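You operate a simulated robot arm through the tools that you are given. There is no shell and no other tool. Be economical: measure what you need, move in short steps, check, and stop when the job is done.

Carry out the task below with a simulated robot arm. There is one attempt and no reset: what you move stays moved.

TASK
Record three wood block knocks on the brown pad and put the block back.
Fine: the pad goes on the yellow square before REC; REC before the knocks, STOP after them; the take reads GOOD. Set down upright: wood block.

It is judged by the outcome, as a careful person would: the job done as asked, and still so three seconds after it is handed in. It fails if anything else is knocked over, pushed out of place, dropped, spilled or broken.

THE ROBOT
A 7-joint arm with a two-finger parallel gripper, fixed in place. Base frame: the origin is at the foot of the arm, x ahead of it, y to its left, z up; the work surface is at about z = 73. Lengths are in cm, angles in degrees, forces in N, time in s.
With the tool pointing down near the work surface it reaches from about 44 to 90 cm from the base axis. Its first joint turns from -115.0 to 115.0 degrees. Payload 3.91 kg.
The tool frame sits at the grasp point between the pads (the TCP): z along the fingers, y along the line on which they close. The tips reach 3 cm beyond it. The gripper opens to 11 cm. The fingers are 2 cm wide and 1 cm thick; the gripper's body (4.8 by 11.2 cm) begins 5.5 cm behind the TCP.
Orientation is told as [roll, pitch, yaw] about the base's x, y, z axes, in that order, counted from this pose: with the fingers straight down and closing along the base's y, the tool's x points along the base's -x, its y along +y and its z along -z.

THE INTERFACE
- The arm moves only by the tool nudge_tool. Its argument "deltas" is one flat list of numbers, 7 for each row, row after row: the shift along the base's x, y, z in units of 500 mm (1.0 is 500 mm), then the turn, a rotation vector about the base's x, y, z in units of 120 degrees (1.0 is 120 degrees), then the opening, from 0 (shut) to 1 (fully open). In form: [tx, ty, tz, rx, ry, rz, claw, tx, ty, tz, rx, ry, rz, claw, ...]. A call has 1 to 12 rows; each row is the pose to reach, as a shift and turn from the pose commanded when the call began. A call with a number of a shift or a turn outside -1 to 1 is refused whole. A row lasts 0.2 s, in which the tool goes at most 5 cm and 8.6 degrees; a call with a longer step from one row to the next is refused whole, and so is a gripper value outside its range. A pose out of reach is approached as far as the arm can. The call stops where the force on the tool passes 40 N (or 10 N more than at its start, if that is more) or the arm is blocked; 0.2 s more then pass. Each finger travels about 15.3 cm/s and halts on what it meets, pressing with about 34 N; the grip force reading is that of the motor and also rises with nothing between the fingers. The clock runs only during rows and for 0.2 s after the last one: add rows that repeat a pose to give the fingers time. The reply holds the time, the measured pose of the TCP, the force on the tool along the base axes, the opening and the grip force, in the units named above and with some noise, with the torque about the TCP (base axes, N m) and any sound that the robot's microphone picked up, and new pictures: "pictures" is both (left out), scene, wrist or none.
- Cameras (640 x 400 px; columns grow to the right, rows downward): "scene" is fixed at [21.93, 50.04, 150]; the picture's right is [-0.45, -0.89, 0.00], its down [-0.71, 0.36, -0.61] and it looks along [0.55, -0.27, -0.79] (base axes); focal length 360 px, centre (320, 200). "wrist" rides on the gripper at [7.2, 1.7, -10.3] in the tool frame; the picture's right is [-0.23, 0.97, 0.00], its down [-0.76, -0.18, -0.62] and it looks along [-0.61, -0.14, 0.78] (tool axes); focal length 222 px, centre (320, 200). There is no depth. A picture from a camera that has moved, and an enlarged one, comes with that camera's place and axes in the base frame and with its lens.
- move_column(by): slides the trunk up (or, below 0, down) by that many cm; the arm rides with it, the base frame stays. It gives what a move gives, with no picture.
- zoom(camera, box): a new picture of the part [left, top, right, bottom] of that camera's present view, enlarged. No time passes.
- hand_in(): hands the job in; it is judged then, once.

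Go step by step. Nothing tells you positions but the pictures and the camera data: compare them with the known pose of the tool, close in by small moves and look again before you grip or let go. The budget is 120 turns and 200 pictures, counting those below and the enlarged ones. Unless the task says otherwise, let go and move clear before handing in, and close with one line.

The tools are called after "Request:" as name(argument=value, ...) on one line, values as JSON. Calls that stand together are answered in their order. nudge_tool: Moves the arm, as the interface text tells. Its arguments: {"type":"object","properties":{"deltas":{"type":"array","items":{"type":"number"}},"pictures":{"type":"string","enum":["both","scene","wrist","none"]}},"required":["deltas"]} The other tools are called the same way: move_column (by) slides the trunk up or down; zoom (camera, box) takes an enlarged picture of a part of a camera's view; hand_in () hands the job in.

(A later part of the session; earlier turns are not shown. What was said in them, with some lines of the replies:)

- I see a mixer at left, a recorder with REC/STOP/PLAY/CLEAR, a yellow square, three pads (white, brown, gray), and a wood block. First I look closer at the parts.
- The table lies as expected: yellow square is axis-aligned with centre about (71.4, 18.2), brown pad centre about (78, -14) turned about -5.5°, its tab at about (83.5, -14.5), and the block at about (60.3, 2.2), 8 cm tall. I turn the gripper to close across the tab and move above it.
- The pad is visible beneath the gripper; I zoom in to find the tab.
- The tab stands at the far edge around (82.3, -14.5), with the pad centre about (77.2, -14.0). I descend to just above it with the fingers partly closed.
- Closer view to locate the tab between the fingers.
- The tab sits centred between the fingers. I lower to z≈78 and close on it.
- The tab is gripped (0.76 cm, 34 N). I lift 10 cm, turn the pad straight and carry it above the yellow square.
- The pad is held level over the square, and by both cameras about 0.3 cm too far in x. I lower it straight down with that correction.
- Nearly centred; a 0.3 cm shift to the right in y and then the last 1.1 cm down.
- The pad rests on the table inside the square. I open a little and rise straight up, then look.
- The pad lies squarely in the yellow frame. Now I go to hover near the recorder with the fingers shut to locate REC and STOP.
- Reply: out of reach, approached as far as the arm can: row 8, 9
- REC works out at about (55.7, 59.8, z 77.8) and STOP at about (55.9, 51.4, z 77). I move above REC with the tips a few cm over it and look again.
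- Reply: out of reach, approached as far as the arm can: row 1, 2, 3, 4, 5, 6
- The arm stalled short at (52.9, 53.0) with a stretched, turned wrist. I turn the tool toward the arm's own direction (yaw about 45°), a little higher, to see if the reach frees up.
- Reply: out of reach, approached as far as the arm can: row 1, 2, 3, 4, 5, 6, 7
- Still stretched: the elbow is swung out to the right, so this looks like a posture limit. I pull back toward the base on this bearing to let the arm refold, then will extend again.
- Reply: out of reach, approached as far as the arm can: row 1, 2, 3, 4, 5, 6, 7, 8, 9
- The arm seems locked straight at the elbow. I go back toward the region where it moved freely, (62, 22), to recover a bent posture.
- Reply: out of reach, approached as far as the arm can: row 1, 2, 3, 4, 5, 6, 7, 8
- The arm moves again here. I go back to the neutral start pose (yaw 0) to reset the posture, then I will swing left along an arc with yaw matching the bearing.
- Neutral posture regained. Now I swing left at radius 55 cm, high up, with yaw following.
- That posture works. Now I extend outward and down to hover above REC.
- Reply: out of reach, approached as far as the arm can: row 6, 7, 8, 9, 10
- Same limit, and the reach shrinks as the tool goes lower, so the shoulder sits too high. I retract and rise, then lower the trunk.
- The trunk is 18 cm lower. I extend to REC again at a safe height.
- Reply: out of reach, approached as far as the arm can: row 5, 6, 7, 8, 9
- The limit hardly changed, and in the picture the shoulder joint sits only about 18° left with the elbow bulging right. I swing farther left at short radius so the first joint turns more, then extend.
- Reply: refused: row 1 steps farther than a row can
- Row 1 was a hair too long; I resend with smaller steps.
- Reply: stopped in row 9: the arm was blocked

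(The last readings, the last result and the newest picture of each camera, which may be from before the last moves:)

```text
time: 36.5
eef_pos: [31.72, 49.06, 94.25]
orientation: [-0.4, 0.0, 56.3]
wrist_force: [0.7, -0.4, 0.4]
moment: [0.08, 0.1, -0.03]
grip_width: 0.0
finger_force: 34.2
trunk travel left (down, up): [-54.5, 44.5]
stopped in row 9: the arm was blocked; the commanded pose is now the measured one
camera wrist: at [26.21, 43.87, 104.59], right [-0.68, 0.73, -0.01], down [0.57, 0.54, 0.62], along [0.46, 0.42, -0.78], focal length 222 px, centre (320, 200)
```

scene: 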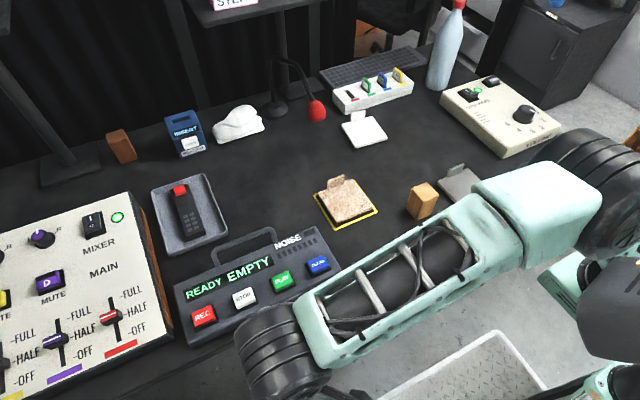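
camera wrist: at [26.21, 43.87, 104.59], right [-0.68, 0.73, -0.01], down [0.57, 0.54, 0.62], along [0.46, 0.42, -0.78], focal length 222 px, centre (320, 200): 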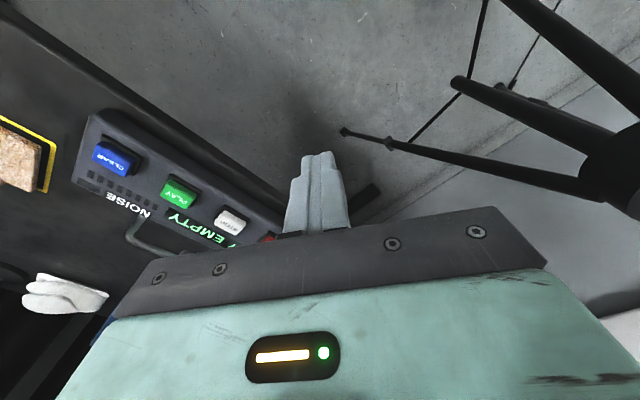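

The arm stopped, blocked (possibly near the camera's tripod or at a joint limit); nothing on the table moved. I back off to the earlier pose, then raise the trunk midway and use a tilt of the tool to gain reach instead.

Request:
nudge_tool(deltas=[0.04, -0.06, 0.01, 0, 0, -0.03, 0, 0.08, -0.12, 0.02, 0, 0, -0.06, 0, 0.122, -0.19, 0.03, 0, 0, -0.094, 0, 0.122, -0.19, 0.03, 0, 0, -0.094, 0], pictures="scene")

Request:
move_column(by=9)

```text
time: 37.5
eef_pos: [37.88, 39.41, 95.63]
orientation: [-0.4, 0.1, 45.0]
wrist_force: [-0.7, 0.6, 0.6]
moment: [-0.02, -0.01, 0.0]
grip_width: 0.03
finger_force: 34.5
trunk travel left (down, up): [-54.5, 44.5]
```

scene: 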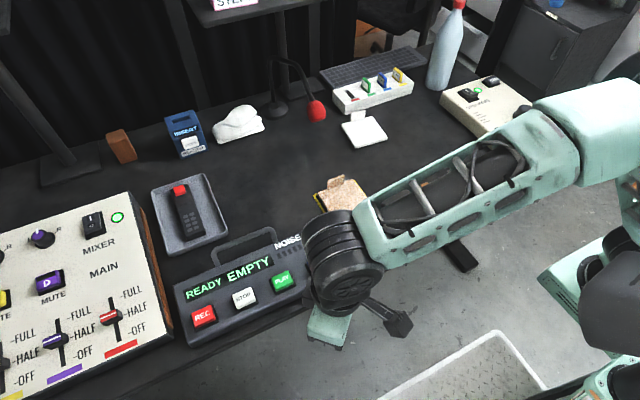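

```text
time: 38.8
eef_pos: [37.86, 39.39, 104.54]
orientation: [-0.4, 0.1, 45.0]
wrist_force: [-0.5, -0.5, -0.5]
moment: [0.0, 0.02, 0.0]
grip_width: 0.01
finger_force: 33.8
trunk travel left (down, up): [-63.5, 35.5]
```

Now I extend with a 25° outward tilt of the fingers, hovering short of and above REC.

Request:
nudge_tool(deltas=[0.04, 0.046, -0.03, 0.038, -0.035, 0, 0, 0.08, 0.092, -0.06, 0.076, -0.071, 0, 0, 0.12, 0.138, -0.09, 0.114, -0.106, 0, 0, 0.16, 0.185, -0.12, 0.152, -0.142, 0, 0, 0.2, 0.231, -0.17, 0.152, -0.142, 0, 0, 0.24, 0.277, -0.23, 0.152, -0.142, 0, 0, 0.28, 0.323, -0.29, 0.152, -0.142, 0, 0, 0.313, 0.362, -0.35, 0.152, -0.142, 0, 0, 0.313, 0.362, -0.37, 0.152, -0.142, 0, 0, 0.313, 0.362, -0.37, 0.152, -0.142, 0, 0])

Request:
zoom(camera="wrist", box=[240, 80, 440, 230])

Request:
zoom(camera="scene", box=[140, 200, 340, 350])

```text
time: 41.0
eef_pos: [53.64, 57.56, 86.15]
orientation: [0.4, -24.8, 44.8]
wrist_force: [0.5, -0.1, -0.4]
moment: [0.01, -0.02, -0.02]
grip_width: 0.0
finger_force: 34.0
trunk travel left (down, up): [-63.5, 35.5]
camera wrist: at [44.74, 50.84, 92.55], right [-0.54, 0.83, 0.1], down [0.43, 0.17, 0.88], along [0.72, 0.53, -0.45], focal length 222 px, centre (320, 200)
```

scene: 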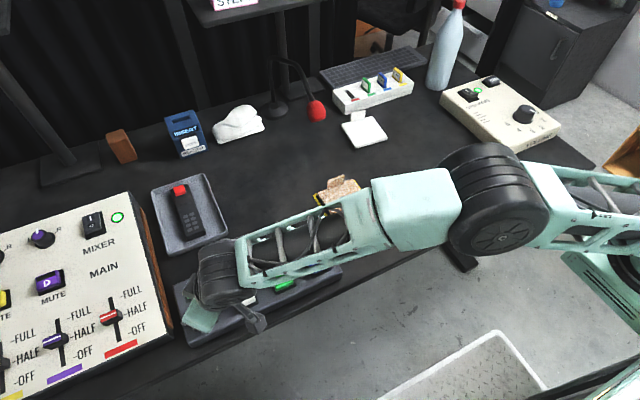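
wrist: 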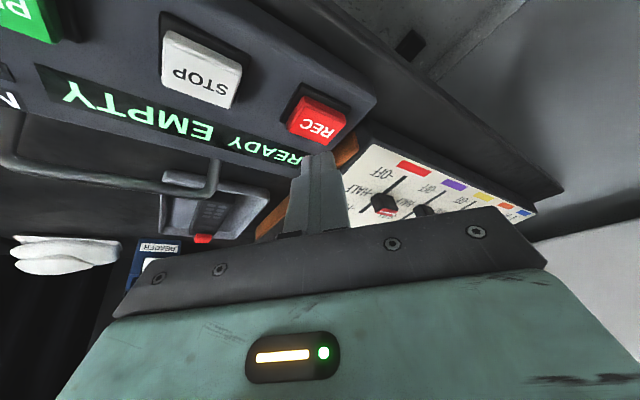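

```text
2.67 times, centred on (340, 155) of wrist
camera zoom: at [44.74, 50.84, 92.55], right [-0.54, 0.83, 0.1], down [0.43, 0.17, 0.88], along [0.72, 0.53, -0.45], focal length 592 px, centre (267, 320)
```

zoom: 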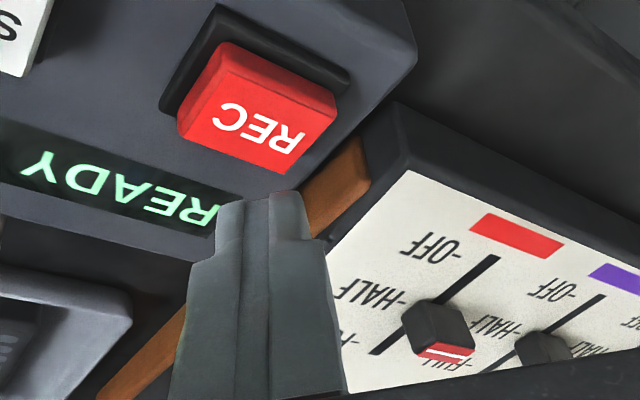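

```text
2.67 times, centred on (240, 275) of scene
camera zoom: at [21.93, 50.04, 150.0], right [-0.45, -0.89, 0.0], down [-0.71, 0.36, -0.61], along [0.55, -0.27, -0.79], focal length 960 px, centre (533, 0)
```

zoom: 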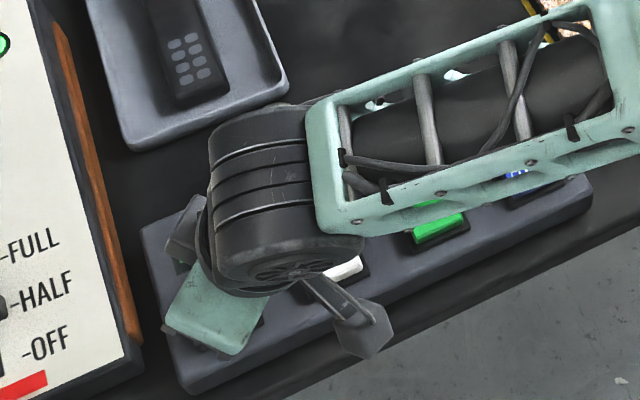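

The tilted approach reaches. REC's top is confirmed at about (55.9, 59.85, 77.8); I lower the fingertips to just above it.

Request:
nudge_tool(deltas=[0.02, 0.02, -0.03, 0, 0, 0, 0, 0.038, 0.038, -0.06, 0, 0, 0, 0, 0.038, 0.038, -0.088, 0, 0, 0, 0, 0.038, 0.038, -0.088, 0, 0, 0, 0], pictures="wrist")

Request:
zoom(camera="wrist", box=[240, 80, 440, 230])

```text
time: 42.0
eef_pos: [55.25, 59.49, 81.79]
orientation: [0.6, -24.9, 44.8]
wrist_force: [-0.5, 0.3, 1.1]
moment: [0.0, -0.02, 0.02]
grip_width: 0.01
finger_force: 33.7
trunk travel left (down, up): [-63.5, 35.5]
heard: click
camera wrist: at [46.51, 52.73, 88.11], right [-0.54, 0.83, 0.1], down [0.43, 0.17, 0.88], along [0.72, 0.53, -0.45], focal length 222 px, centre (320, 200)
```

wrist: 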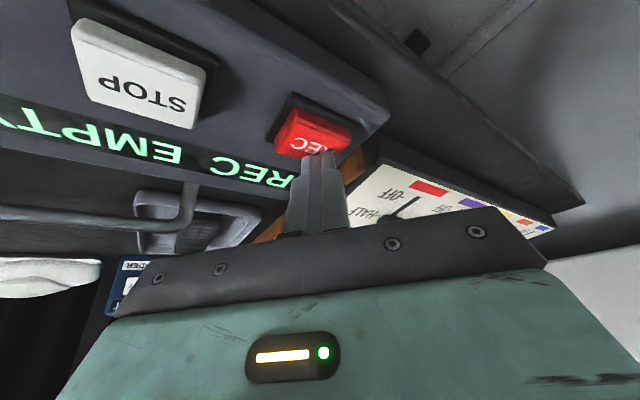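

```text
2.67 times, centred on (340, 155) of wrist
camera zoom: at [46.51, 52.73, 88.11], right [-0.54, 0.83, 0.1], down [0.43, 0.17, 0.88], along [0.72, 0.53, -0.45], focal length 592 px, centre (267, 320)
```

zoom: 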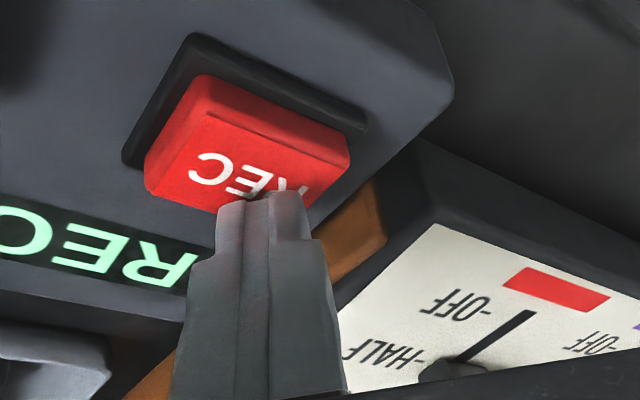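

REC clicked and the display shows REC. I lift off, undo the tilt while moving back toward the block.

Request:
nudge_tool(deltas=[-0.02, -0.024, 0.06, 0, 0, 0, 0, -0.05, -0.06, 0.13, 0, 0, 0, 0, -0.08, -0.12, 0.19, -0.025, 0.024, 0, 0, -0.11, -0.19, 0.25, -0.05, 0.047, 0, 0, -0.12, -0.28, 0.28, -0.076, 0.071, 0, 0, -0.1, -0.376, 0.28, -0.101, 0.095, 0, 0, -0.07, -0.47, 0.28, -0.127, 0.118, 0, 0.2, -0.04, -0.56, 0.28, -0.152, 0.142, 0, 0.4, -0.04, -0.56, 0.28, -0.152, 0.142, 0, 0.6], pictures="scene")

```text
time: 44.0
eef_pos: [53.34, 31.3, 95.64]
orientation: [-0.4, 0.1, 45.0]
wrist_force: [-0.2, 0.4, 0.3]
moment: [0.03, 0.01, 0.0]
grip_width: 6.6
finger_force: 0.2
trunk travel left (down, up): [-63.5, 35.5]
```

scene: 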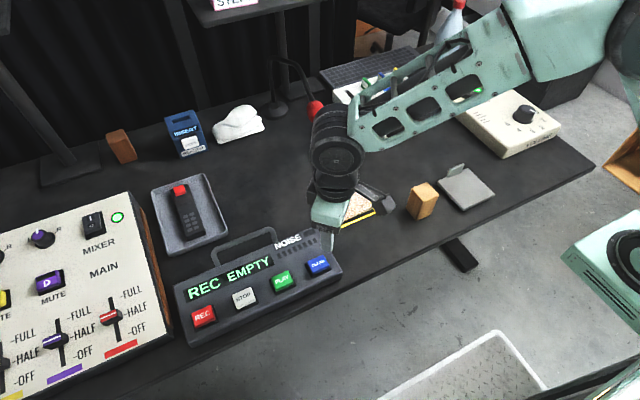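

Display reads "REC EMPTY". Moving over to the block with yaw back to 0.

Request:
nudge_tool(deltas=[0.013, -0.083, 0.005, 0, 0, -0.054, 0.8, 0.027, -0.166, 0.01, 0, 0, -0.107, 0.8, 0.04, -0.25, 0.015, 0, 0, -0.16, 0.8, 0.054, -0.333, 0.02, 0, 0, -0.214, 0.8, 0.068, -0.416, 0.02, 0, 0, -0.268, 0.8, 0.081, -0.5, 0.02, 0, 0, -0.32, 0.8, 0.095, -0.582, 0.02, 0, 0, -0.375, 0.8, 0.095, -0.582, 0.02, 0, 0, -0.375, 0.8])

Request:
zoom(camera="wrist", box=[220, 0, 420, 200])

```text
time: 45.8
eef_pos: [57.9, 2.4, 96.65]
orientation: [-0.5, 0.1, 0.0]
wrist_force: [-0.4, -0.8, -1.1]
moment: [0.01, 0.0, -0.02]
grip_width: 8.77
finger_force: 0.0
trunk travel left (down, up): [-63.5, 35.5]
camera wrist: at [50.76, 4.06, 106.99], right [0.23, 0.97, -0.01], down [0.76, -0.17, 0.62], along [0.61, -0.15, -0.78], focal length 222 px, centre (320, 200)
```

scene: 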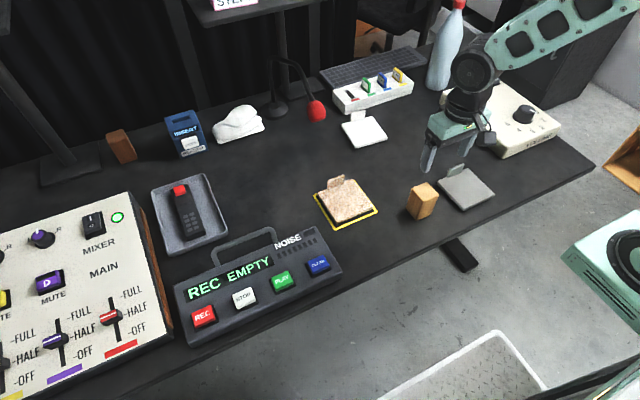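
wrist: 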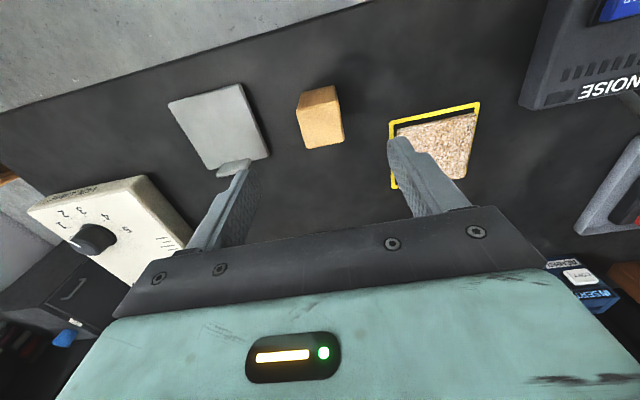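

```text
2.00 times, centred on (320, 100) of wrist
camera zoom: at [50.76, 4.06, 106.99], right [0.23, 0.97, -0.01], down [0.76, -0.17, 0.62], along [0.61, -0.15, -0.78], focal length 444 px, centre (320, 400)
```

zoom: 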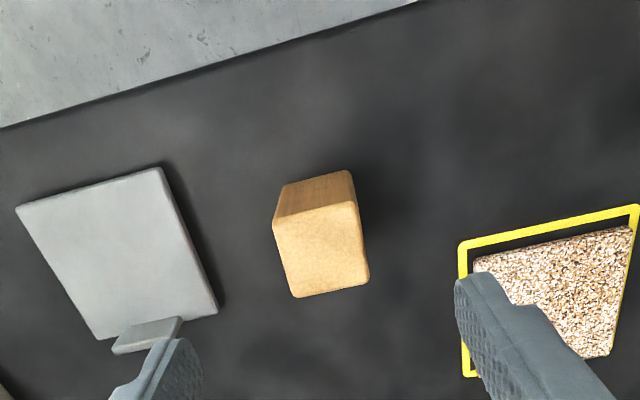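

The block's top spans roughly x 57.8–62.5, y -0.5–4.2 (centre about (60.15, 2.0)). I go down over it to just above the top and check the pose.

Request:
nudge_tool(deltas=[0.022, -0.004, -0.07, 0.004, 0, 0, 0.8, 0.045, -0.008, -0.14, 0.004, 0, 0, 0.8, 0.045, -0.008, -0.2, 0.004, 0, 0, 0.8, 0.045, -0.008, -0.2, 0.004, 0, 0, 0.8], pictures="both")

```text
time: 46.8
eef_pos: [60.34, 2.07, 86.9]
orientation: [0.1, 0.0, 0.0]
wrist_force: [0.1, 0.4, 0.2]
moment: [-0.01, 0.02, 0.0]
grip_width: 8.81
finger_force: 0.0
trunk travel left (down, up): [-63.5, 35.5]
camera wrist: at [53.16, 3.6, 97.22], right [0.23, 0.97, 0.0], down [0.76, -0.18, 0.62], along [0.61, -0.14, -0.78], focal length 222 px, centre (320, 200)
```

scene: 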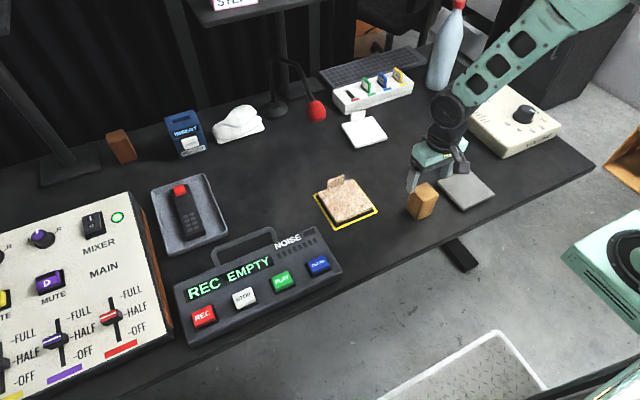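
wrist: 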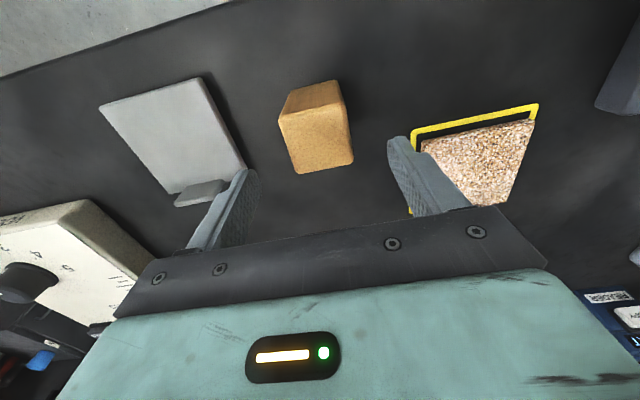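

Aligned to within a few millimetres. I lower to z≈79 and close gently on the block.

Request:
nudge_tool(deltas=[-0.004, -0.003, -0.08, 0, 0, 0, 0.8, -0.005, -0.003, -0.15, 0, 0, 0, 0.8, -0.005, -0.003, -0.158, 0, 0, 0, 0.7, -0.005, -0.003, -0.158, 0, 0, 0, 0.55, -0.005, -0.003, -0.158, 0, 0, 0, 0.45, -0.005, -0.003, -0.158, 0, 0, 0, 0.3, -0.005, -0.003, -0.158, 0, 0, 0, 0.2, -0.005, -0.003, -0.158, 0, 0, 0, 0.2])

```text
time: 48.6
eef_pos: [60.13, 1.91, 79.01]
orientation: [0.1, 0.1, -0.1]
wrist_force: [0.3, 0.4, -0.1]
moment: [0.01, 0.01, 0.0]
grip_width: 4.98
finger_force: 34.1
trunk travel left (down, up): [-63.5, 35.5]
camera wrist: at [53.0, 3.39, 89.2], right [0.23, 0.97, 0.0], down [0.76, -0.18, 0.62], along [0.61, -0.14, -0.78], focal length 222 px, centre (320, 200)
```

scene: 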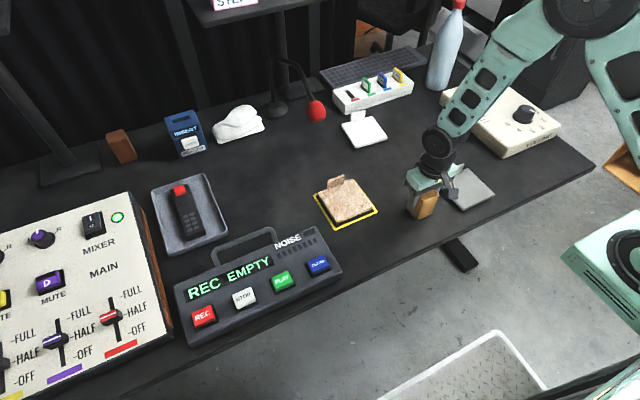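
wrist: 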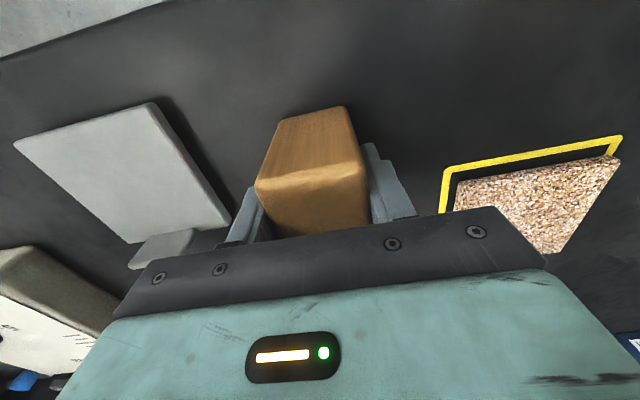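

The block is held (4.98 cm, 34 N) with home pose TCP (60.13, 1.91, 79.0). I lift it and carry it over the pad.

Request:
nudge_tool(deltas=[0, 0, 0.06, 0, 0, 0, 0.2, 0, 0, 0.14, 0, 0, 0, 0.2, 0.04, 0.065, 0.14, 0, 0, 0, 0.2, 0.08, 0.13, 0.14, 0, 0, 0, 0.2, 0.125, 0.195, 0.14, 0, 0, 0, 0.2, 0.165, 0.26, 0.14, 0, 0, 0, 0.2, 0.206, 0.324, 0.14, 0, 0, 0, 0.2, 0.206, 0.324, 0.14, 0, 0, 0, 0.2])

```text
time: 50.4
eef_pos: [70.5, 17.88, 85.9]
orientation: [0.0, 0.2, -0.1]
wrist_force: [0.0, 0.6, -2.4]
moment: [-0.03, -0.01, 0.02]
grip_width: 4.99
finger_force: 33.8
trunk travel left (down, up): [-63.5, 35.5]
camera wrist: at [63.15, 19.51, 96.17], right [0.23, 0.97, 0.0], down [0.76, -0.18, 0.62], along [0.61, -0.14, -0.78], focal length 222 px, centre (320, 200)
```

scene: 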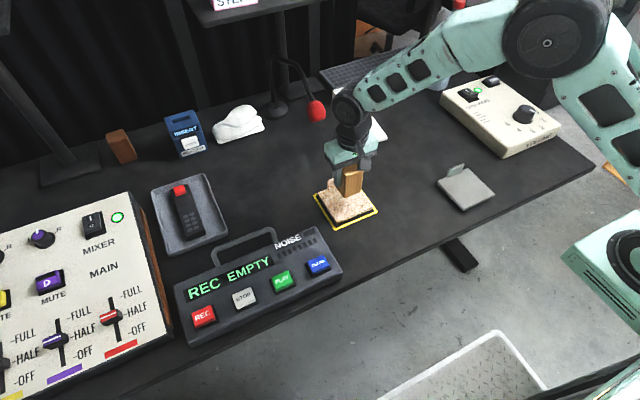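
wrist: 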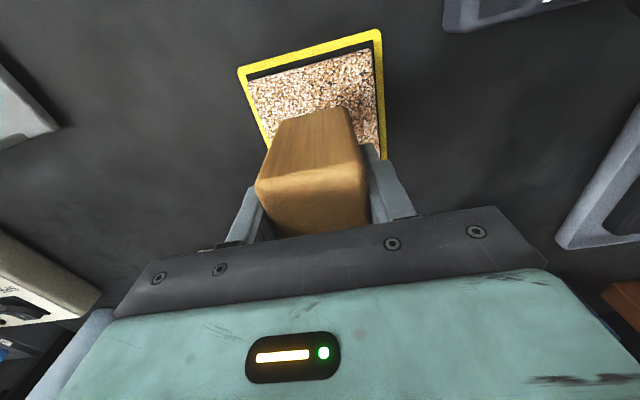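

Block is over the pad centre. First knock: down to near contact, a quick 2.5 cm tap, back up.

Request:
nudge_tool(deltas=[0, 0, -0.04, 0, 0, 0, 0.2, 0, 0, -0.068, 0, 0, 0, 0.2, 0, 0, -0.118, 0, 0, 0, 0.2, 0, 0, -0.068, 0, 0, 0, 0.2, 0, 0, -0.068, 0, 0, 0, 0.2], pictures="scene")

```text
time: 51.6
eef_pos: [70.32, 18.08, 82.23]
orientation: [0.1, 0.1, 0.0]
wrist_force: [0.1, 0.2, -1.9]
moment: [0.02, 0.0, 0.02]
grip_width: 4.97
finger_force: 33.5
trunk travel left (down, up): [-63.5, 35.5]
```

scene: 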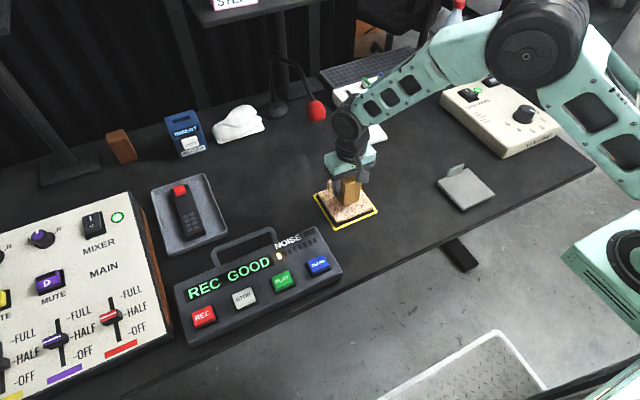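

The display changed to "REC GOOD". I check it closely.

Request:
zoom(camera="scene", box=[170, 220, 350, 340])

Request:
zoom(camera="scene", box=[300, 140, 400, 240])

```text
3.33 times, centred on (260, 280) of scene
camera zoom: at [21.93, 50.04, 150.0], right [-0.45, -0.89, 0.0], down [-0.71, 0.36, -0.61], along [0.55, -0.27, -0.79], focal length 1200 px, centre (520, -67)
```

zoom: 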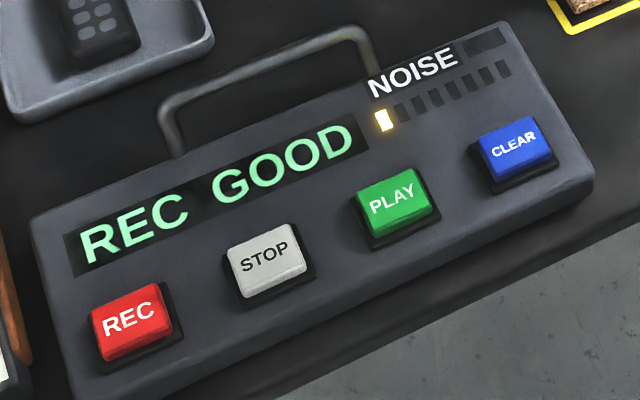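

```text
4.00 times, centred on (350, 190) of scene
camera zoom: at [21.93, 50.04, 150.0], right [-0.45, -0.89, 0.0], down [-0.71, 0.36, -0.61], along [0.55, -0.27, -0.79], focal length 1440 px, centre (200, 240)
```

zoom: 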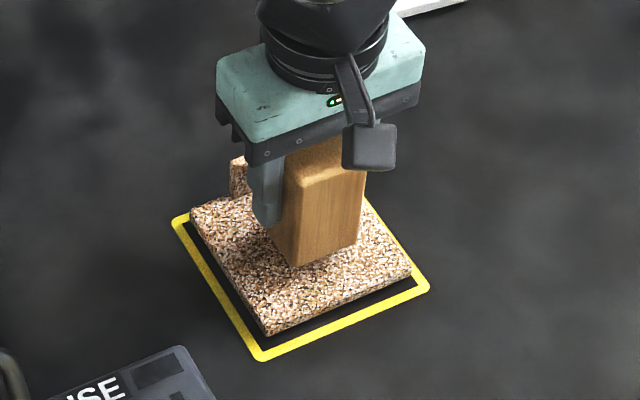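

The first knock registered (GOOD, one bar). I do the second knock the same way and compare.

Request:
nudge_tool(deltas=[0, 0, 0, 0, 0, 0, 0.2, 0, 0, -0.05, 0, 0, 0, 0.2, 0, 0, 0, 0, 0, 0, 0.2, 0, 0, 0, 0, 0, 0, 0.2], pictures="none")

Request:
zoom(camera="scene", box=[170, 220, 350, 340])

```text
time: 52.6
eef_pos: [70.4, 17.93, 82.34]
orientation: [0.1, 0.1, 0.0]
wrist_force: [0.1, 0.6, -0.8]
moment: [-0.03, 0.03, 0.0]
grip_width: 4.98
finger_force: 34.0
trunk travel left (down, up): [-63.5, 35.5]
```

```text
3.33 times, centred on (260, 280) of scene
camera zoom: at [21.93, 50.04, 150.0], right [-0.45, -0.89, 0.0], down [-0.71, 0.36, -0.61], along [0.55, -0.27, -0.79], focal length 1200 px, centre (520, -67)
```

zoom: 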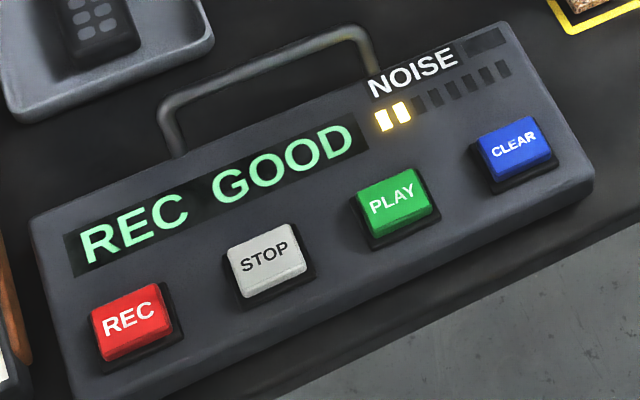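

Bars count the knocks: two so far. Third knock: tap and stay down on the pad, so the block can rest there while I press STOP.

Request:
nudge_tool(deltas=[0, 0, 0, 0, 0, 0, 0.2, 0, 0, -0.05, 0, 0, 0, 0.2, 0, 0, -0.05, 0, 0, 0, 0.2, 0, 0, -0.05, 0, 0, 0, 0.2], pictures="none")

Request:
zoom(camera="scene", box=[170, 150, 390, 340])

```text
time: 53.6
eef_pos: [70.53, 18.03, 80.18]
orientation: [0.1, -0.3, 0.0]
wrist_force: [-3.0, -7.6, 29.7]
moment: [-0.59, -0.03, -0.03]
grip_width: 4.98
finger_force: 34.3
trunk travel left (down, up): [-63.5, 35.5]
```

```text
2.11 times, centred on (280, 245) of scene
camera zoom: at [21.93, 50.04, 150.0], right [-0.45, -0.89, 0.0], down [-0.71, 0.36, -0.61], along [0.55, -0.27, -0.79], focal length 758 px, centre (404, 105)
```

zoom: 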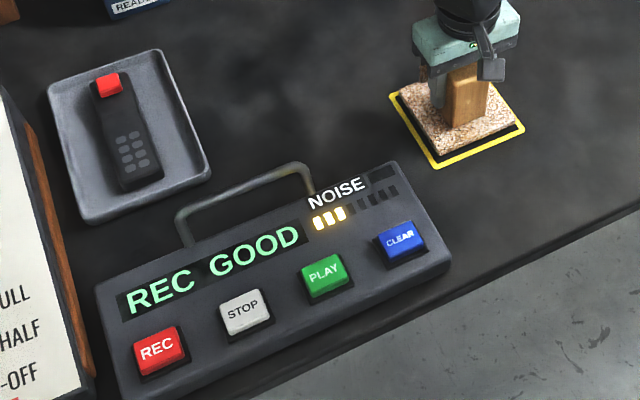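

Three bars, still GOOD. I ease the pressure, open and rise clear, leaving the block standing on the pad.

Request:
nudge_tool(deltas=[0, 0, 0.004, 0, 0, 0, 0.2, 0, 0, 0.004, 0, 0, 0, 0.2, 0, 0, 0.004, 0, 0, 0, 0.5, 0, 0, 0.004, 0, 0, 0, 0.65, 0, 0, 0.004, 0, 0, 0, 0.75, 0, 0, 0.004, 0, 0, 0, 0.75, 0, 0, 0.06, 0, 0, 0, 0.75, 0, 0, 0.14, 0, 0, 0, 0.75, 0, 0, 0.22, 0, 0, 0, 0.75, 0, 0, 0.3, 0, 0, 0, 0.75, 0, 0, 0.3, 0, 0, 0, 0.75])

```text
time: 56.0
eef_pos: [70.66, 18.12, 94.88]
orientation: [0.1, 0.1, 0.0]
wrist_force: [0.1, -0.2, 0.7]
moment: [0.01, -0.03, -0.01]
grip_width: 8.24
finger_force: 0.1
trunk travel left (down, up): [-63.5, 35.5]
camera wrist: at [63.44, 19.69, 105.21], right [0.23, 0.97, 0.0], down [0.76, -0.18, 0.62], along [0.61, -0.14, -0.78], focal length 222 px, centre (320, 200)
```

scene: 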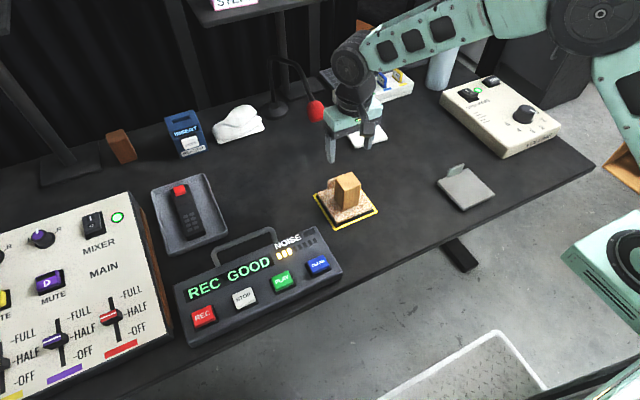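
wrist: 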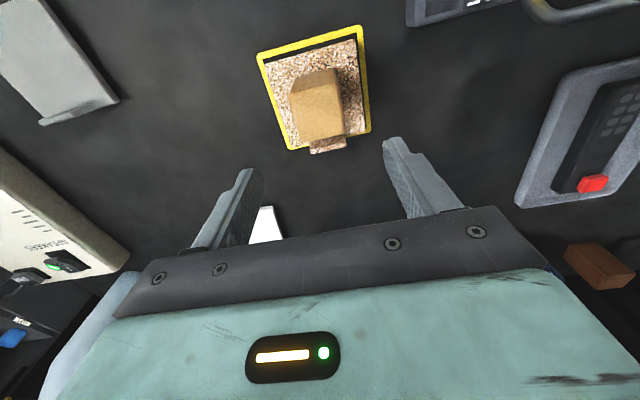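

The block stands on the pad, three bars, GOOD. Now toward STOP with the fingers shut, yaw 45.

Request:
nudge_tool(deltas=[-0.058, 0.044, 0.005, 0, 0, 0.0625, 0.5, -0.116, 0.088, 0.01, 0, 0, 0.125, 0.3, -0.174, 0.132, 0.015, 0, 0, 0.1875, 0.1, -0.231, 0.176, 0.02, 0, 0, 0.25, 0, -0.289, 0.22, 0.02, 0, 0, 0.3125, 0, -0.347, 0.264, 0.02, 0, 0, 0.375, 0, -0.347, 0.264, 0.02, 0, 0, 0.375, 0], pictures="none")

```text
time: 57.6
eef_pos: [53.05, 31.13, 95.92]
orientation: [0.1, 0.1, 45.0]
wrist_force: [-0.3, -0.9, -0.4]
moment: [0.0, 0.02, -0.01]
grip_width: 0.0
finger_force: 33.8
trunk travel left (down, up): [-63.5, 35.5]
```

Now I tilt out and go to hover above STOP.

Request:
nudge_tool(deltas=[-0.01, 0.063, 0, 0.025, -0.024, 0, 0, -0.02, 0.126, 0, 0.05, -0.047, 0, 0, -0.02, 0.19, -0.02, 0.076, -0.071, 0, 0, 0, 0.253, -0.06, 0.101, -0.095, 0, 0, 0.015, 0.316, -0.1, 0.127, -0.118, 0, 0, 0.03, 0.378, -0.15, 0.152, -0.142, 0, 0, 0.03, 0.378, -0.19, 0.152, -0.142, 0, 0, 0.03, 0.378, -0.19, 0.152, -0.142, 0, 0])

Request:
zoom(camera="wrist", box=[240, 80, 440, 230])

```text
time: 59.4
eef_pos: [54.68, 50.18, 86.4]
orientation: [1.0, -24.9, 44.8]
wrist_force: [0.5, -0.9, -0.9]
moment: [0.03, 0.0, 0.02]
grip_width: 0.02
finger_force: 33.6
trunk travel left (down, up): [-63.5, 35.5]
camera wrist: at [45.86, 43.42, 92.78], right [-0.55, 0.83, 0.11], down [0.44, 0.17, 0.88], along [0.72, 0.53, -0.46], focal length 222 px, centre (320, 200)
```

scene: 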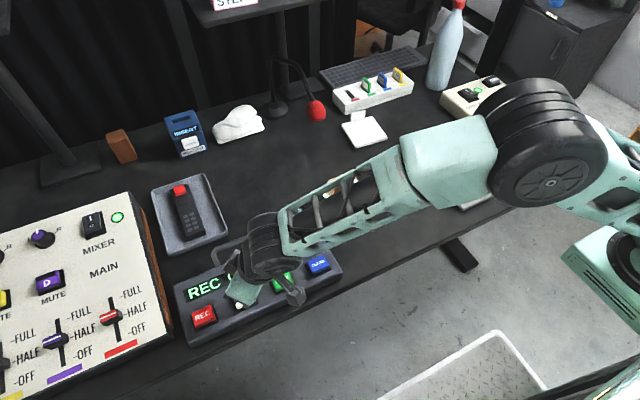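
wrist: 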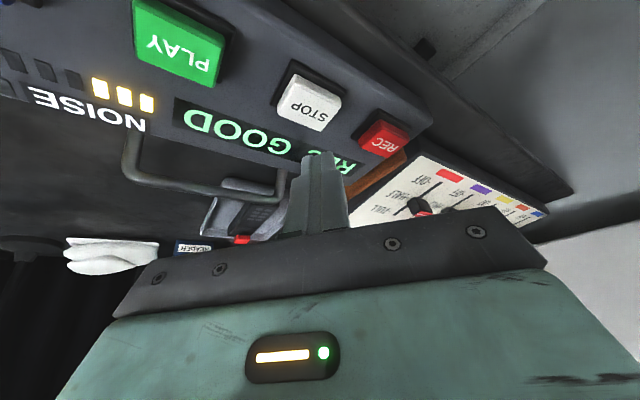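

```text
2.67 times, centred on (340, 155) of wrist
camera zoom: at [45.86, 43.42, 92.78], right [-0.55, 0.83, 0.11], down [0.44, 0.17, 0.88], along [0.72, 0.53, -0.46], focal length 592 px, centre (267, 320)
```

zoom: 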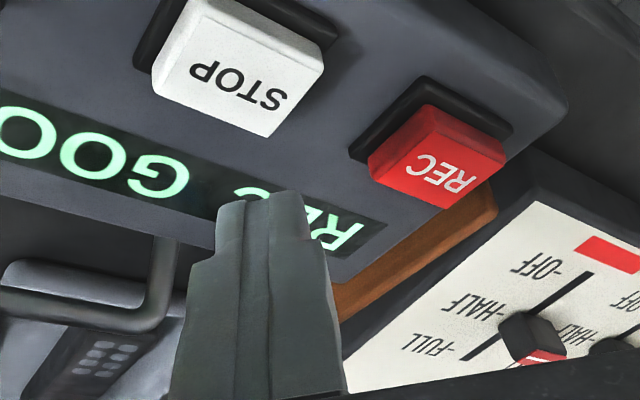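

STOP is at about (56.1, 51.0). I move over and press down with the same height that clicked REC.

Request:
nudge_tool(deltas=[0.008, 0.005, -0.03, 0, 0, 0, 0, 0.016, 0.01, -0.06, 0, 0, 0, 0, 0.016, 0.01, -0.085, 0, 0, 0, 0, 0.016, 0.01, -0.096, 0, 0, 0, 0, 0.016, 0.01, -0.096, 0, 0, 0, 0], pictures="wrist")

```text
time: 60.6
eef_pos: [55.42, 50.65, 81.63]
orientation: [0.9, -24.9, 44.8]
wrist_force: [-0.1, -0.3, 2.0]
moment: [0.0, -0.03, 0.01]
grip_width: 0.0
finger_force: 33.9
trunk travel left (down, up): [-63.5, 35.5]
heard: click
camera wrist: at [46.61, 43.92, 87.94], right [-0.55, 0.83, 0.11], down [0.44, 0.17, 0.88], along [0.71, 0.53, -0.46], focal length 222 px, centre (320, 200)
```

wrist: 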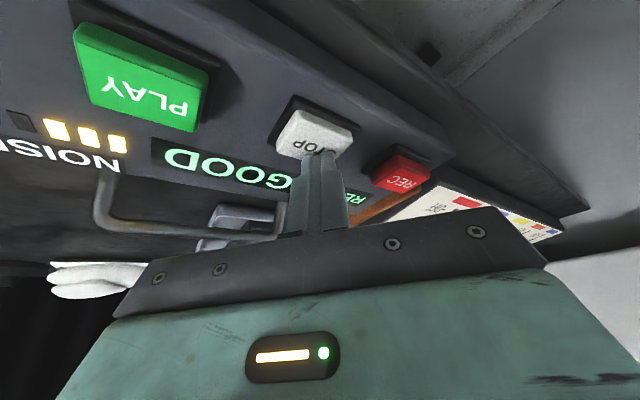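

STOP clicked. I lift off and retrace to the untilted pose, then look at the display.

Request:
nudge_tool(deltas=[-0.01, -0.005, 0.06, 0, 0, 0, 0, -0.02, -0.02, 0.13, 0, 0, 0, 0, -0.035, -0.07, 0.18, -0.025, 0.024, 0, 0, -0.05, -0.14, 0.22, -0.05, 0.047, 0, 0, -0.06, -0.21, 0.26, -0.076, 0.071, 0, 0, -0.06, -0.28, 0.285, -0.101, 0.095, 0, 0, -0.055, -0.345, 0.285, -0.127, 0.118, 0, 0, -0.046, -0.388, 0.285, -0.152, 0.142, 0, 0.3, -0.046, -0.388, 0.285, -0.152, 0.142, 0, 0.6], pictures="scene")

Request:
zoom(camera="scene", box=[170, 220, 350, 340])

```text
time: 62.6
eef_pos: [53.09, 31.07, 95.82]
orientation: [0.1, 0.1, 45.0]
wrist_force: [0.3, -0.2, -0.3]
moment: [0.01, 0.04, 0.01]
grip_width: 6.61
finger_force: 0.0
trunk travel left (down, up): [-63.5, 35.5]
```

scene: 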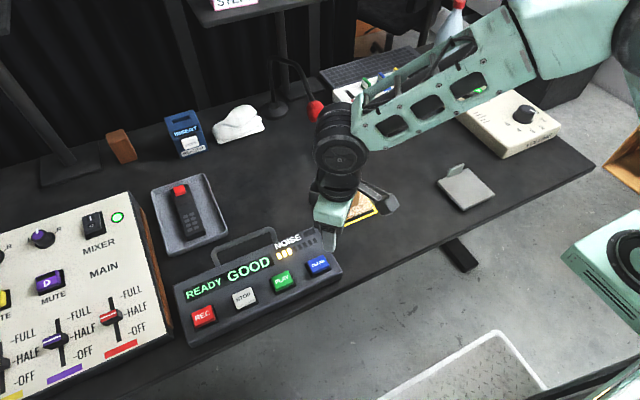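

```text
3.33 times, centred on (260, 280) of scene
camera zoom: at [21.93, 50.04, 150.0], right [-0.45, -0.89, 0.0], down [-0.71, 0.36, -0.61], along [0.55, -0.27, -0.79], focal length 1200 px, centre (520, -67)
```

zoom: 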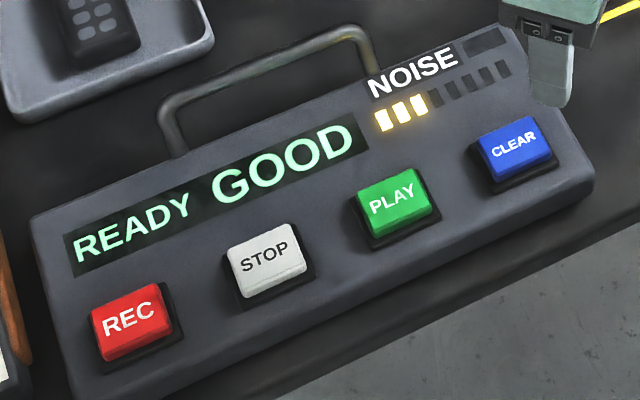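

"READY GOOD" with three bars. Now I return above the block on the pad, yaw 0, open.

Request:
nudge_tool(deltas=[0.058, -0.043, 0, 0, 0, -0.0625, 0.75, 0.116, -0.087, 0, 0, 0, -0.125, 0.75, 0.175, -0.13, 0, 0, 0, -0.1875, 0.75, 0.233, -0.173, 0, 0, 0, -0.25, 0.75, 0.291, -0.217, 0, 0, 0, -0.3125, 0.75, 0.35, -0.26, 0, 0, 0, -0.375, 0.75, 0.35, -0.26, -0.02, 0, 0, -0.375, 0.75], pictures="wrist")

```text
time: 64.2
eef_pos: [70.57, 18.31, 94.9]
orientation: [0.1, 0.1, -0.1]
wrist_force: [-0.7, 0.0, 0.6]
moment: [0.0, -0.02, 0.01]
grip_width: 8.25
finger_force: 0.1
trunk travel left (down, up): [-63.5, 35.5]
camera wrist: at [63.41, 19.84, 105.28], right [0.23, 0.97, 0.0], down [0.76, -0.18, 0.62], along [0.61, -0.14, -0.78], focal length 222 px, centre (320, 200)
```

wrist: 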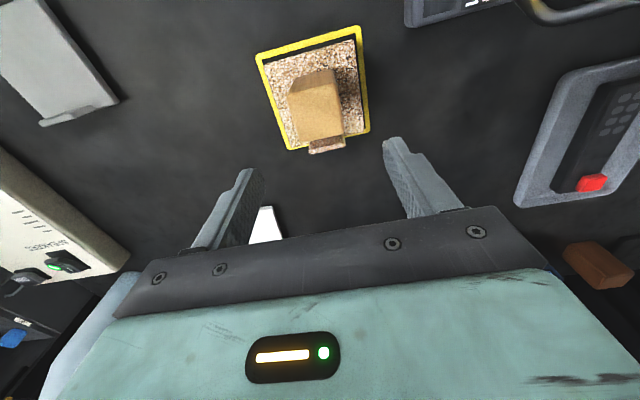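

Same view as when I left it. I lower back to the grasp height (80.2) and close.

Request:
nudge_tool(deltas=[0, -0.004, -0.08, 0, 0, 0, 0.75, 0, -0.004, -0.16, 0, 0, 0, 0.75, 0, -0.004, -0.23, 0, 0, 0, 0.75, 0, -0.004, -0.28, 0, 0, 0, 0.75, 0, -0.004, -0.293, 0, 0, 0, 0.75, 0, -0.004, -0.293, 0, 0, 0, 0.6, 0, -0.004, -0.293, 0, 0, 0, 0.45, 0, -0.004, -0.293, 0, 0, 0, 0.3, 0, -0.004, -0.293, 0, 0, 0, 0.2, 0, -0.004, -0.293, 0, 0, 0, 0.2], pictures="wrist")

```text
time: 66.4
eef_pos: [70.52, 17.93, 80.15]
orientation: [0.1, 0.1, 0.0]
wrist_force: [-0.6, -0.3, -1.2]
moment: [0.0, -0.02, 0.0]
grip_width: 4.98
finger_force: 34.3
trunk travel left (down, up): [-63.5, 35.5]
camera wrist: at [63.33, 19.45, 90.52], right [0.23, 0.97, 0.0], down [0.76, -0.18, 0.62], along [0.61, -0.14, -0.78], focal length 222 px, centre (320, 200)
```

wrist: 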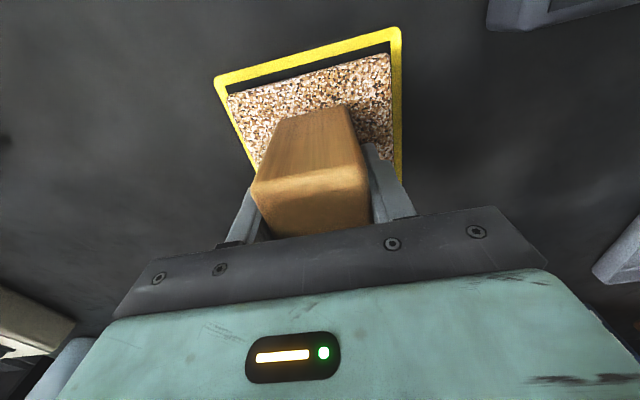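

Re-gripped. I lift, carry it back and stop just above its old spot.

Request:
nudge_tool(deltas=[0, 0, 0.06, 0, 0, 0, 0.2, 0, 0, 0.14, 0, 0, 0, 0.2, -0.041, -0.064, 0.14, 0, 0, 0, 0.2, -0.083, -0.128, 0.14, 0, 0, 0, 0.2, -0.125, -0.192, 0.14, 0, 0, 0, 0.2, -0.166, -0.256, 0.14, 0, 0, 0, 0.2, -0.208, -0.32, 0.14, 0, 0, 0, 0.2, -0.208, -0.32, 0.14, 0, 0, 0, 0.2, -0.208, -0.32, 0.06, 0, 0, 0, 0.2, -0.208, -0.32, 0.01, 0, 0, 0, 0.2, -0.208, -0.32, -0.005, 0, 0, 0, 0.2])

```text
time: 68.8
eef_pos: [60.08, 2.03, 79.89]
orientation: [0.1, 0.1, 0.1]
wrist_force: [-0.8, 0.2, -2.1]
moment: [0.01, 0.03, 0.02]
grip_width: 4.94
finger_force: 34.3
trunk travel left (down, up): [-63.5, 35.5]
camera wrist: at [52.88, 3.62, 90.2], right [0.23, 0.97, 0.0], down [0.76, -0.18, 0.62], along [0.61, -0.14, -0.78], focal length 222 px, centre (320, 200)
```

scene: 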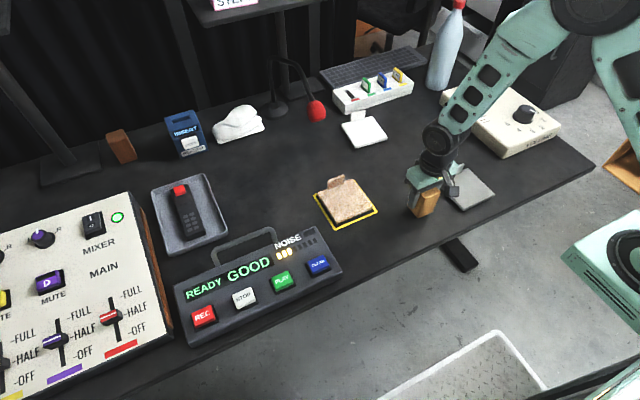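
wrist: 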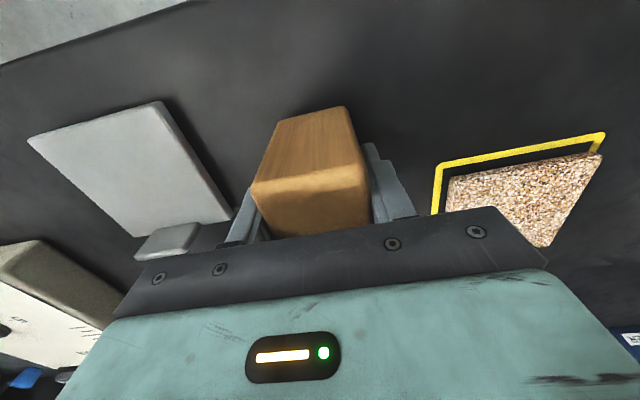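

Just above the home spot. I lower slowly the last 0.9 cm.

Request:
nudge_tool(deltas=[0, -0.001, -0.006, 0, 0, 0, 0.2, 0, -0.001, -0.012, 0, 0, 0, 0.2, 0, -0.001, -0.016, 0, 0, 0, 0.2, 0, -0.001, -0.018, 0, 0, 0, 0.2, 0, -0.001, -0.018, 0, 0, 0, 0.2], pictures="none")

```text
time: 70.0
eef_pos: [60.2, 1.96, 79.04]
orientation: [0.2, 0.1, 0.0]
wrist_force: [-1.2, 0.5, -0.9]
moment: [0.02, 0.02, 0.01]
grip_width: 4.98
finger_force: 34.4
trunk travel left (down, up): [-63.5, 35.5]
```

Request:
nudge_tool(deltas=[0, 0, -0.002, 0, 0, 0, 0.2, 0, 0, -0.002, 0, 0, 0, 0.2], pictures="none")

```text
time: 70.6
eef_pos: [60.17, 1.89, 78.96]
orientation: [0.1, 0.1, -0.1]
wrist_force: [-0.1, -0.1, -1.7]
moment: [-0.01, 0.01, 0.02]
grip_width: 4.98
finger_force: 33.9
trunk travel left (down, up): [-63.5, 35.5]
```

The block still hangs free by force; I lower a millimetre at a time to touch.

Request:
nudge_tool(deltas=[0, 0, -0.002, 0, 0, 0, 0.2, 0, 0, -0.002, 0, 0, 0, 0.2], pictures="none")

```text
time: 71.2
eef_pos: [60.17, 2.02, 78.85]
orientation: [0.0, 0.1, 0.1]
wrist_force: [0.6, 0.0, -1.9]
moment: [0.03, -0.05, 0.01]
grip_width: 4.98
finger_force: 34.3
trunk travel left (down, up): [-63.5, 35.5]
```

Request:
nudge_tool(deltas=[0, 0, -0.002, 0, 0, 0, 0.2, 0, 0, -0.004, 0, 0, 0, 0.2, 0, 0, -0.004, 0, 0, 0, 0.2], pictures="none")

```text
time: 72.0
eef_pos: [60.07, 1.92, 78.7]
orientation: [0.1, 0.1, 0.1]
wrist_force: [-0.5, 0.4, -1.8]
moment: [0.0, 0.0, 0.0]
grip_width: 4.96
finger_force: 33.9
trunk travel left (down, up): [-63.5, 35.5]
```

Request:
nudge_tool(deltas=[0, 0, -0.002, 0, 0, 0, 0.2, 0, 0, -0.004, 0, 0, 0, 0.2, 0, 0, -0.004, 0, 0, 0, 0.2], pictures="both")

Request:
zoom(camera="scene", box=[380, 160, 480, 230])

```text
time: 72.8
eef_pos: [60.13, 2.05, 78.55]
orientation: [0.2, 0.1, 0.1]
wrist_force: [0.5, -0.1, -1.1]
moment: [-0.01, 0.01, -0.01]
grip_width: 5.0
finger_force: 33.6
trunk travel left (down, up): [-63.5, 35.5]
camera wrist: at [52.92, 3.46, 88.81], right [0.23, 0.97, 0.0], down [0.76, -0.18, 0.62], along [0.61, -0.14, -0.78], focal length 222 px, centre (320, 200)
```

scene: 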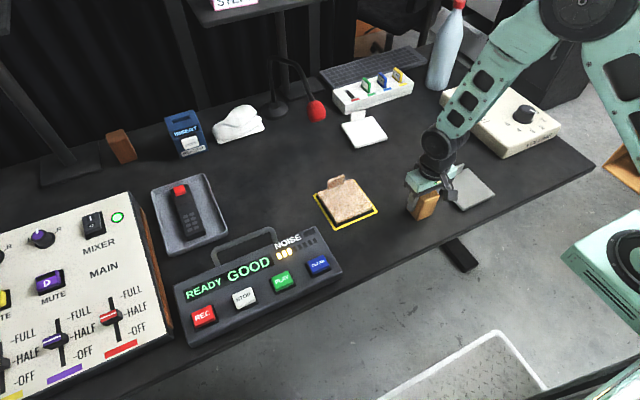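
wrist: 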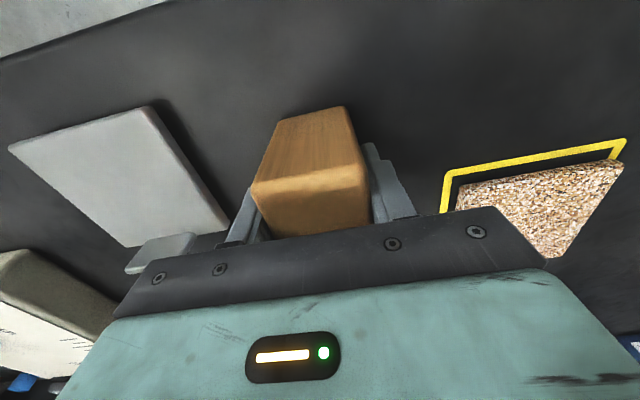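

```text
5.71 times, centred on (430, 195) of scene
camera zoom: at [21.93, 50.04, 150.0], right [-0.45, -0.89, 0.0], down [-0.71, 0.36, -0.61], along [0.55, -0.27, -0.79], focal length 2058 px, centre (-309, 229)
```

zoom: 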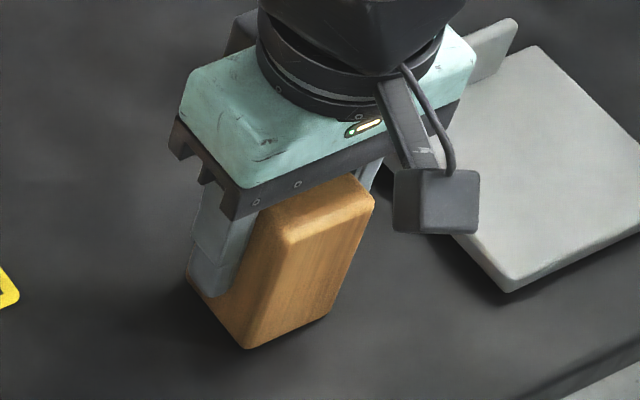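

Still free but very close. I continue in small steps until the force rises.

Request:
nudge_tool(deltas=[0, 0, -0.002, 0, 0, 0, 0.2, 0, 0, -0.004, 0, 0, 0, 0.2, 0, 0, -0.004, 0, 0, 0, 0.2], pictures="none")

```text
time: 73.6
eef_pos: [60.23, 1.81, 78.35]
orientation: [0.1, 0.0, 0.1]
wrist_force: [-1.5, -1.6, 12.3]
moment: [-0.3, 0.19, -0.05]
grip_width: 4.98
finger_force: 34.0
trunk travel left (down, up): [-63.5, 35.5]
```

Contact (12 N up). I ease slightly, open and rise straight up.

Request:
nudge_tool(deltas=[0, 0, 0.001, 0, 0, 0, 0.2, 0, 0, 0.001, 0, 0, 0, 0.5, 0, 0, 0.001, 0, 0, 0, 0.65, 0, 0, 0.001, 0, 0, 0, 0.8, 0, 0, 0.001, 0, 0, 0, 0.8, 0, 0, 0.06, 0, 0, 0, 0.8, 0, 0, 0.14, 0, 0, 0, 0.8, 0, 0, 0.22, 0, 0, 0, 0.8, 0, 0, 0.31, 0, 0, 0, 0.8, -0.05, -0.02, 0.39, 0, 0, 0, 0.8, -0.1, -0.06, 0.45, 0, 0, 0, 0.8, -0.1, -0.06, 0.45, 0, 0, 0, 0.8])

Request:
zoom(camera="scene", box=[300, 60, 500, 240])

Request:
zoom(camera="scene", box=[140, 160, 360, 350])

```text
time: 76.2
eef_pos: [55.04, -0.75, 100.75]
orientation: [0.1, 0.1, 0.0]
wrist_force: [0.3, 0.7, -0.4]
moment: [-0.01, 0.03, 0.0]
grip_width: 8.82
finger_force: 0.1
trunk travel left (down, up): [-63.5, 35.5]
camera wrist: at [48.0, 0.83, 111.12], right [0.23, 0.97, 0.0], down [0.76, -0.18, 0.62], along [0.61, -0.14, -0.78], focal length 222 px, centre (320, 200)
```

scene: 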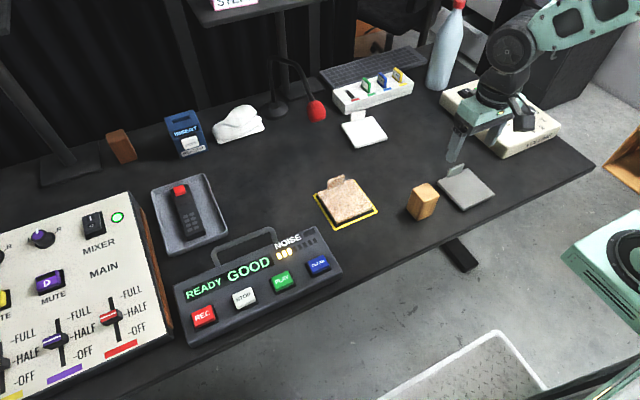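
wrist: 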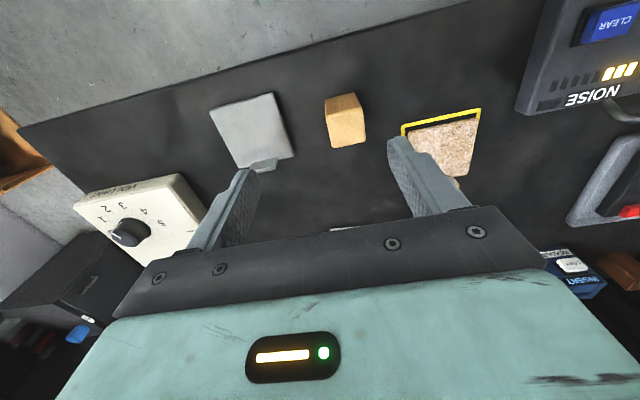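

```text
2.22 times, centred on (400, 150) of scene
camera zoom: at [21.93, 50.04, 150.0], right [-0.45, -0.89, 0.0], down [-0.71, 0.36, -0.61], along [0.55, -0.27, -0.79], focal length 800 px, centre (142, 311)
```

zoom: 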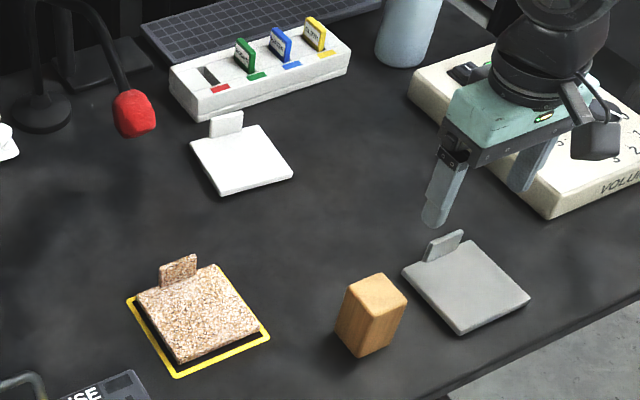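

```text
2.11 times, centred on (250, 255) of scene
camera zoom: at [21.93, 50.04, 150.0], right [-0.45, -0.89, 0.0], down [-0.71, 0.36, -0.61], along [0.55, -0.27, -0.79], focal length 758 px, centre (467, 84)
```

zoom: 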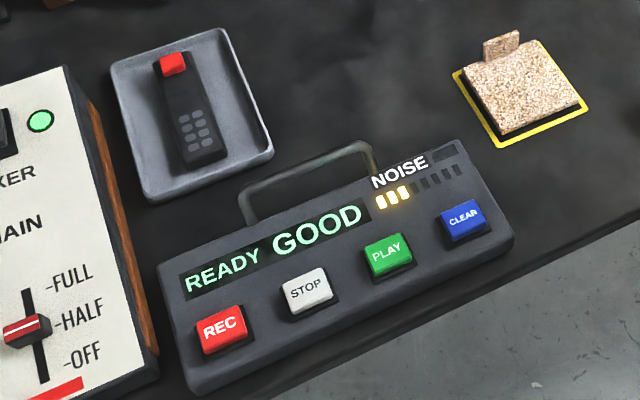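

Everything is in place: the pad is in the yellow square, the block stands upright where it was, and the recorder reads READY GOOD with three bars. The arm is clear, so I hand in.

Request:
hand_in()

```text
The job is handed in.
```

The job is handed in: three wood block knocks on the brown pad are recorded, the take reads GOOD, and the block is back upright in its place.
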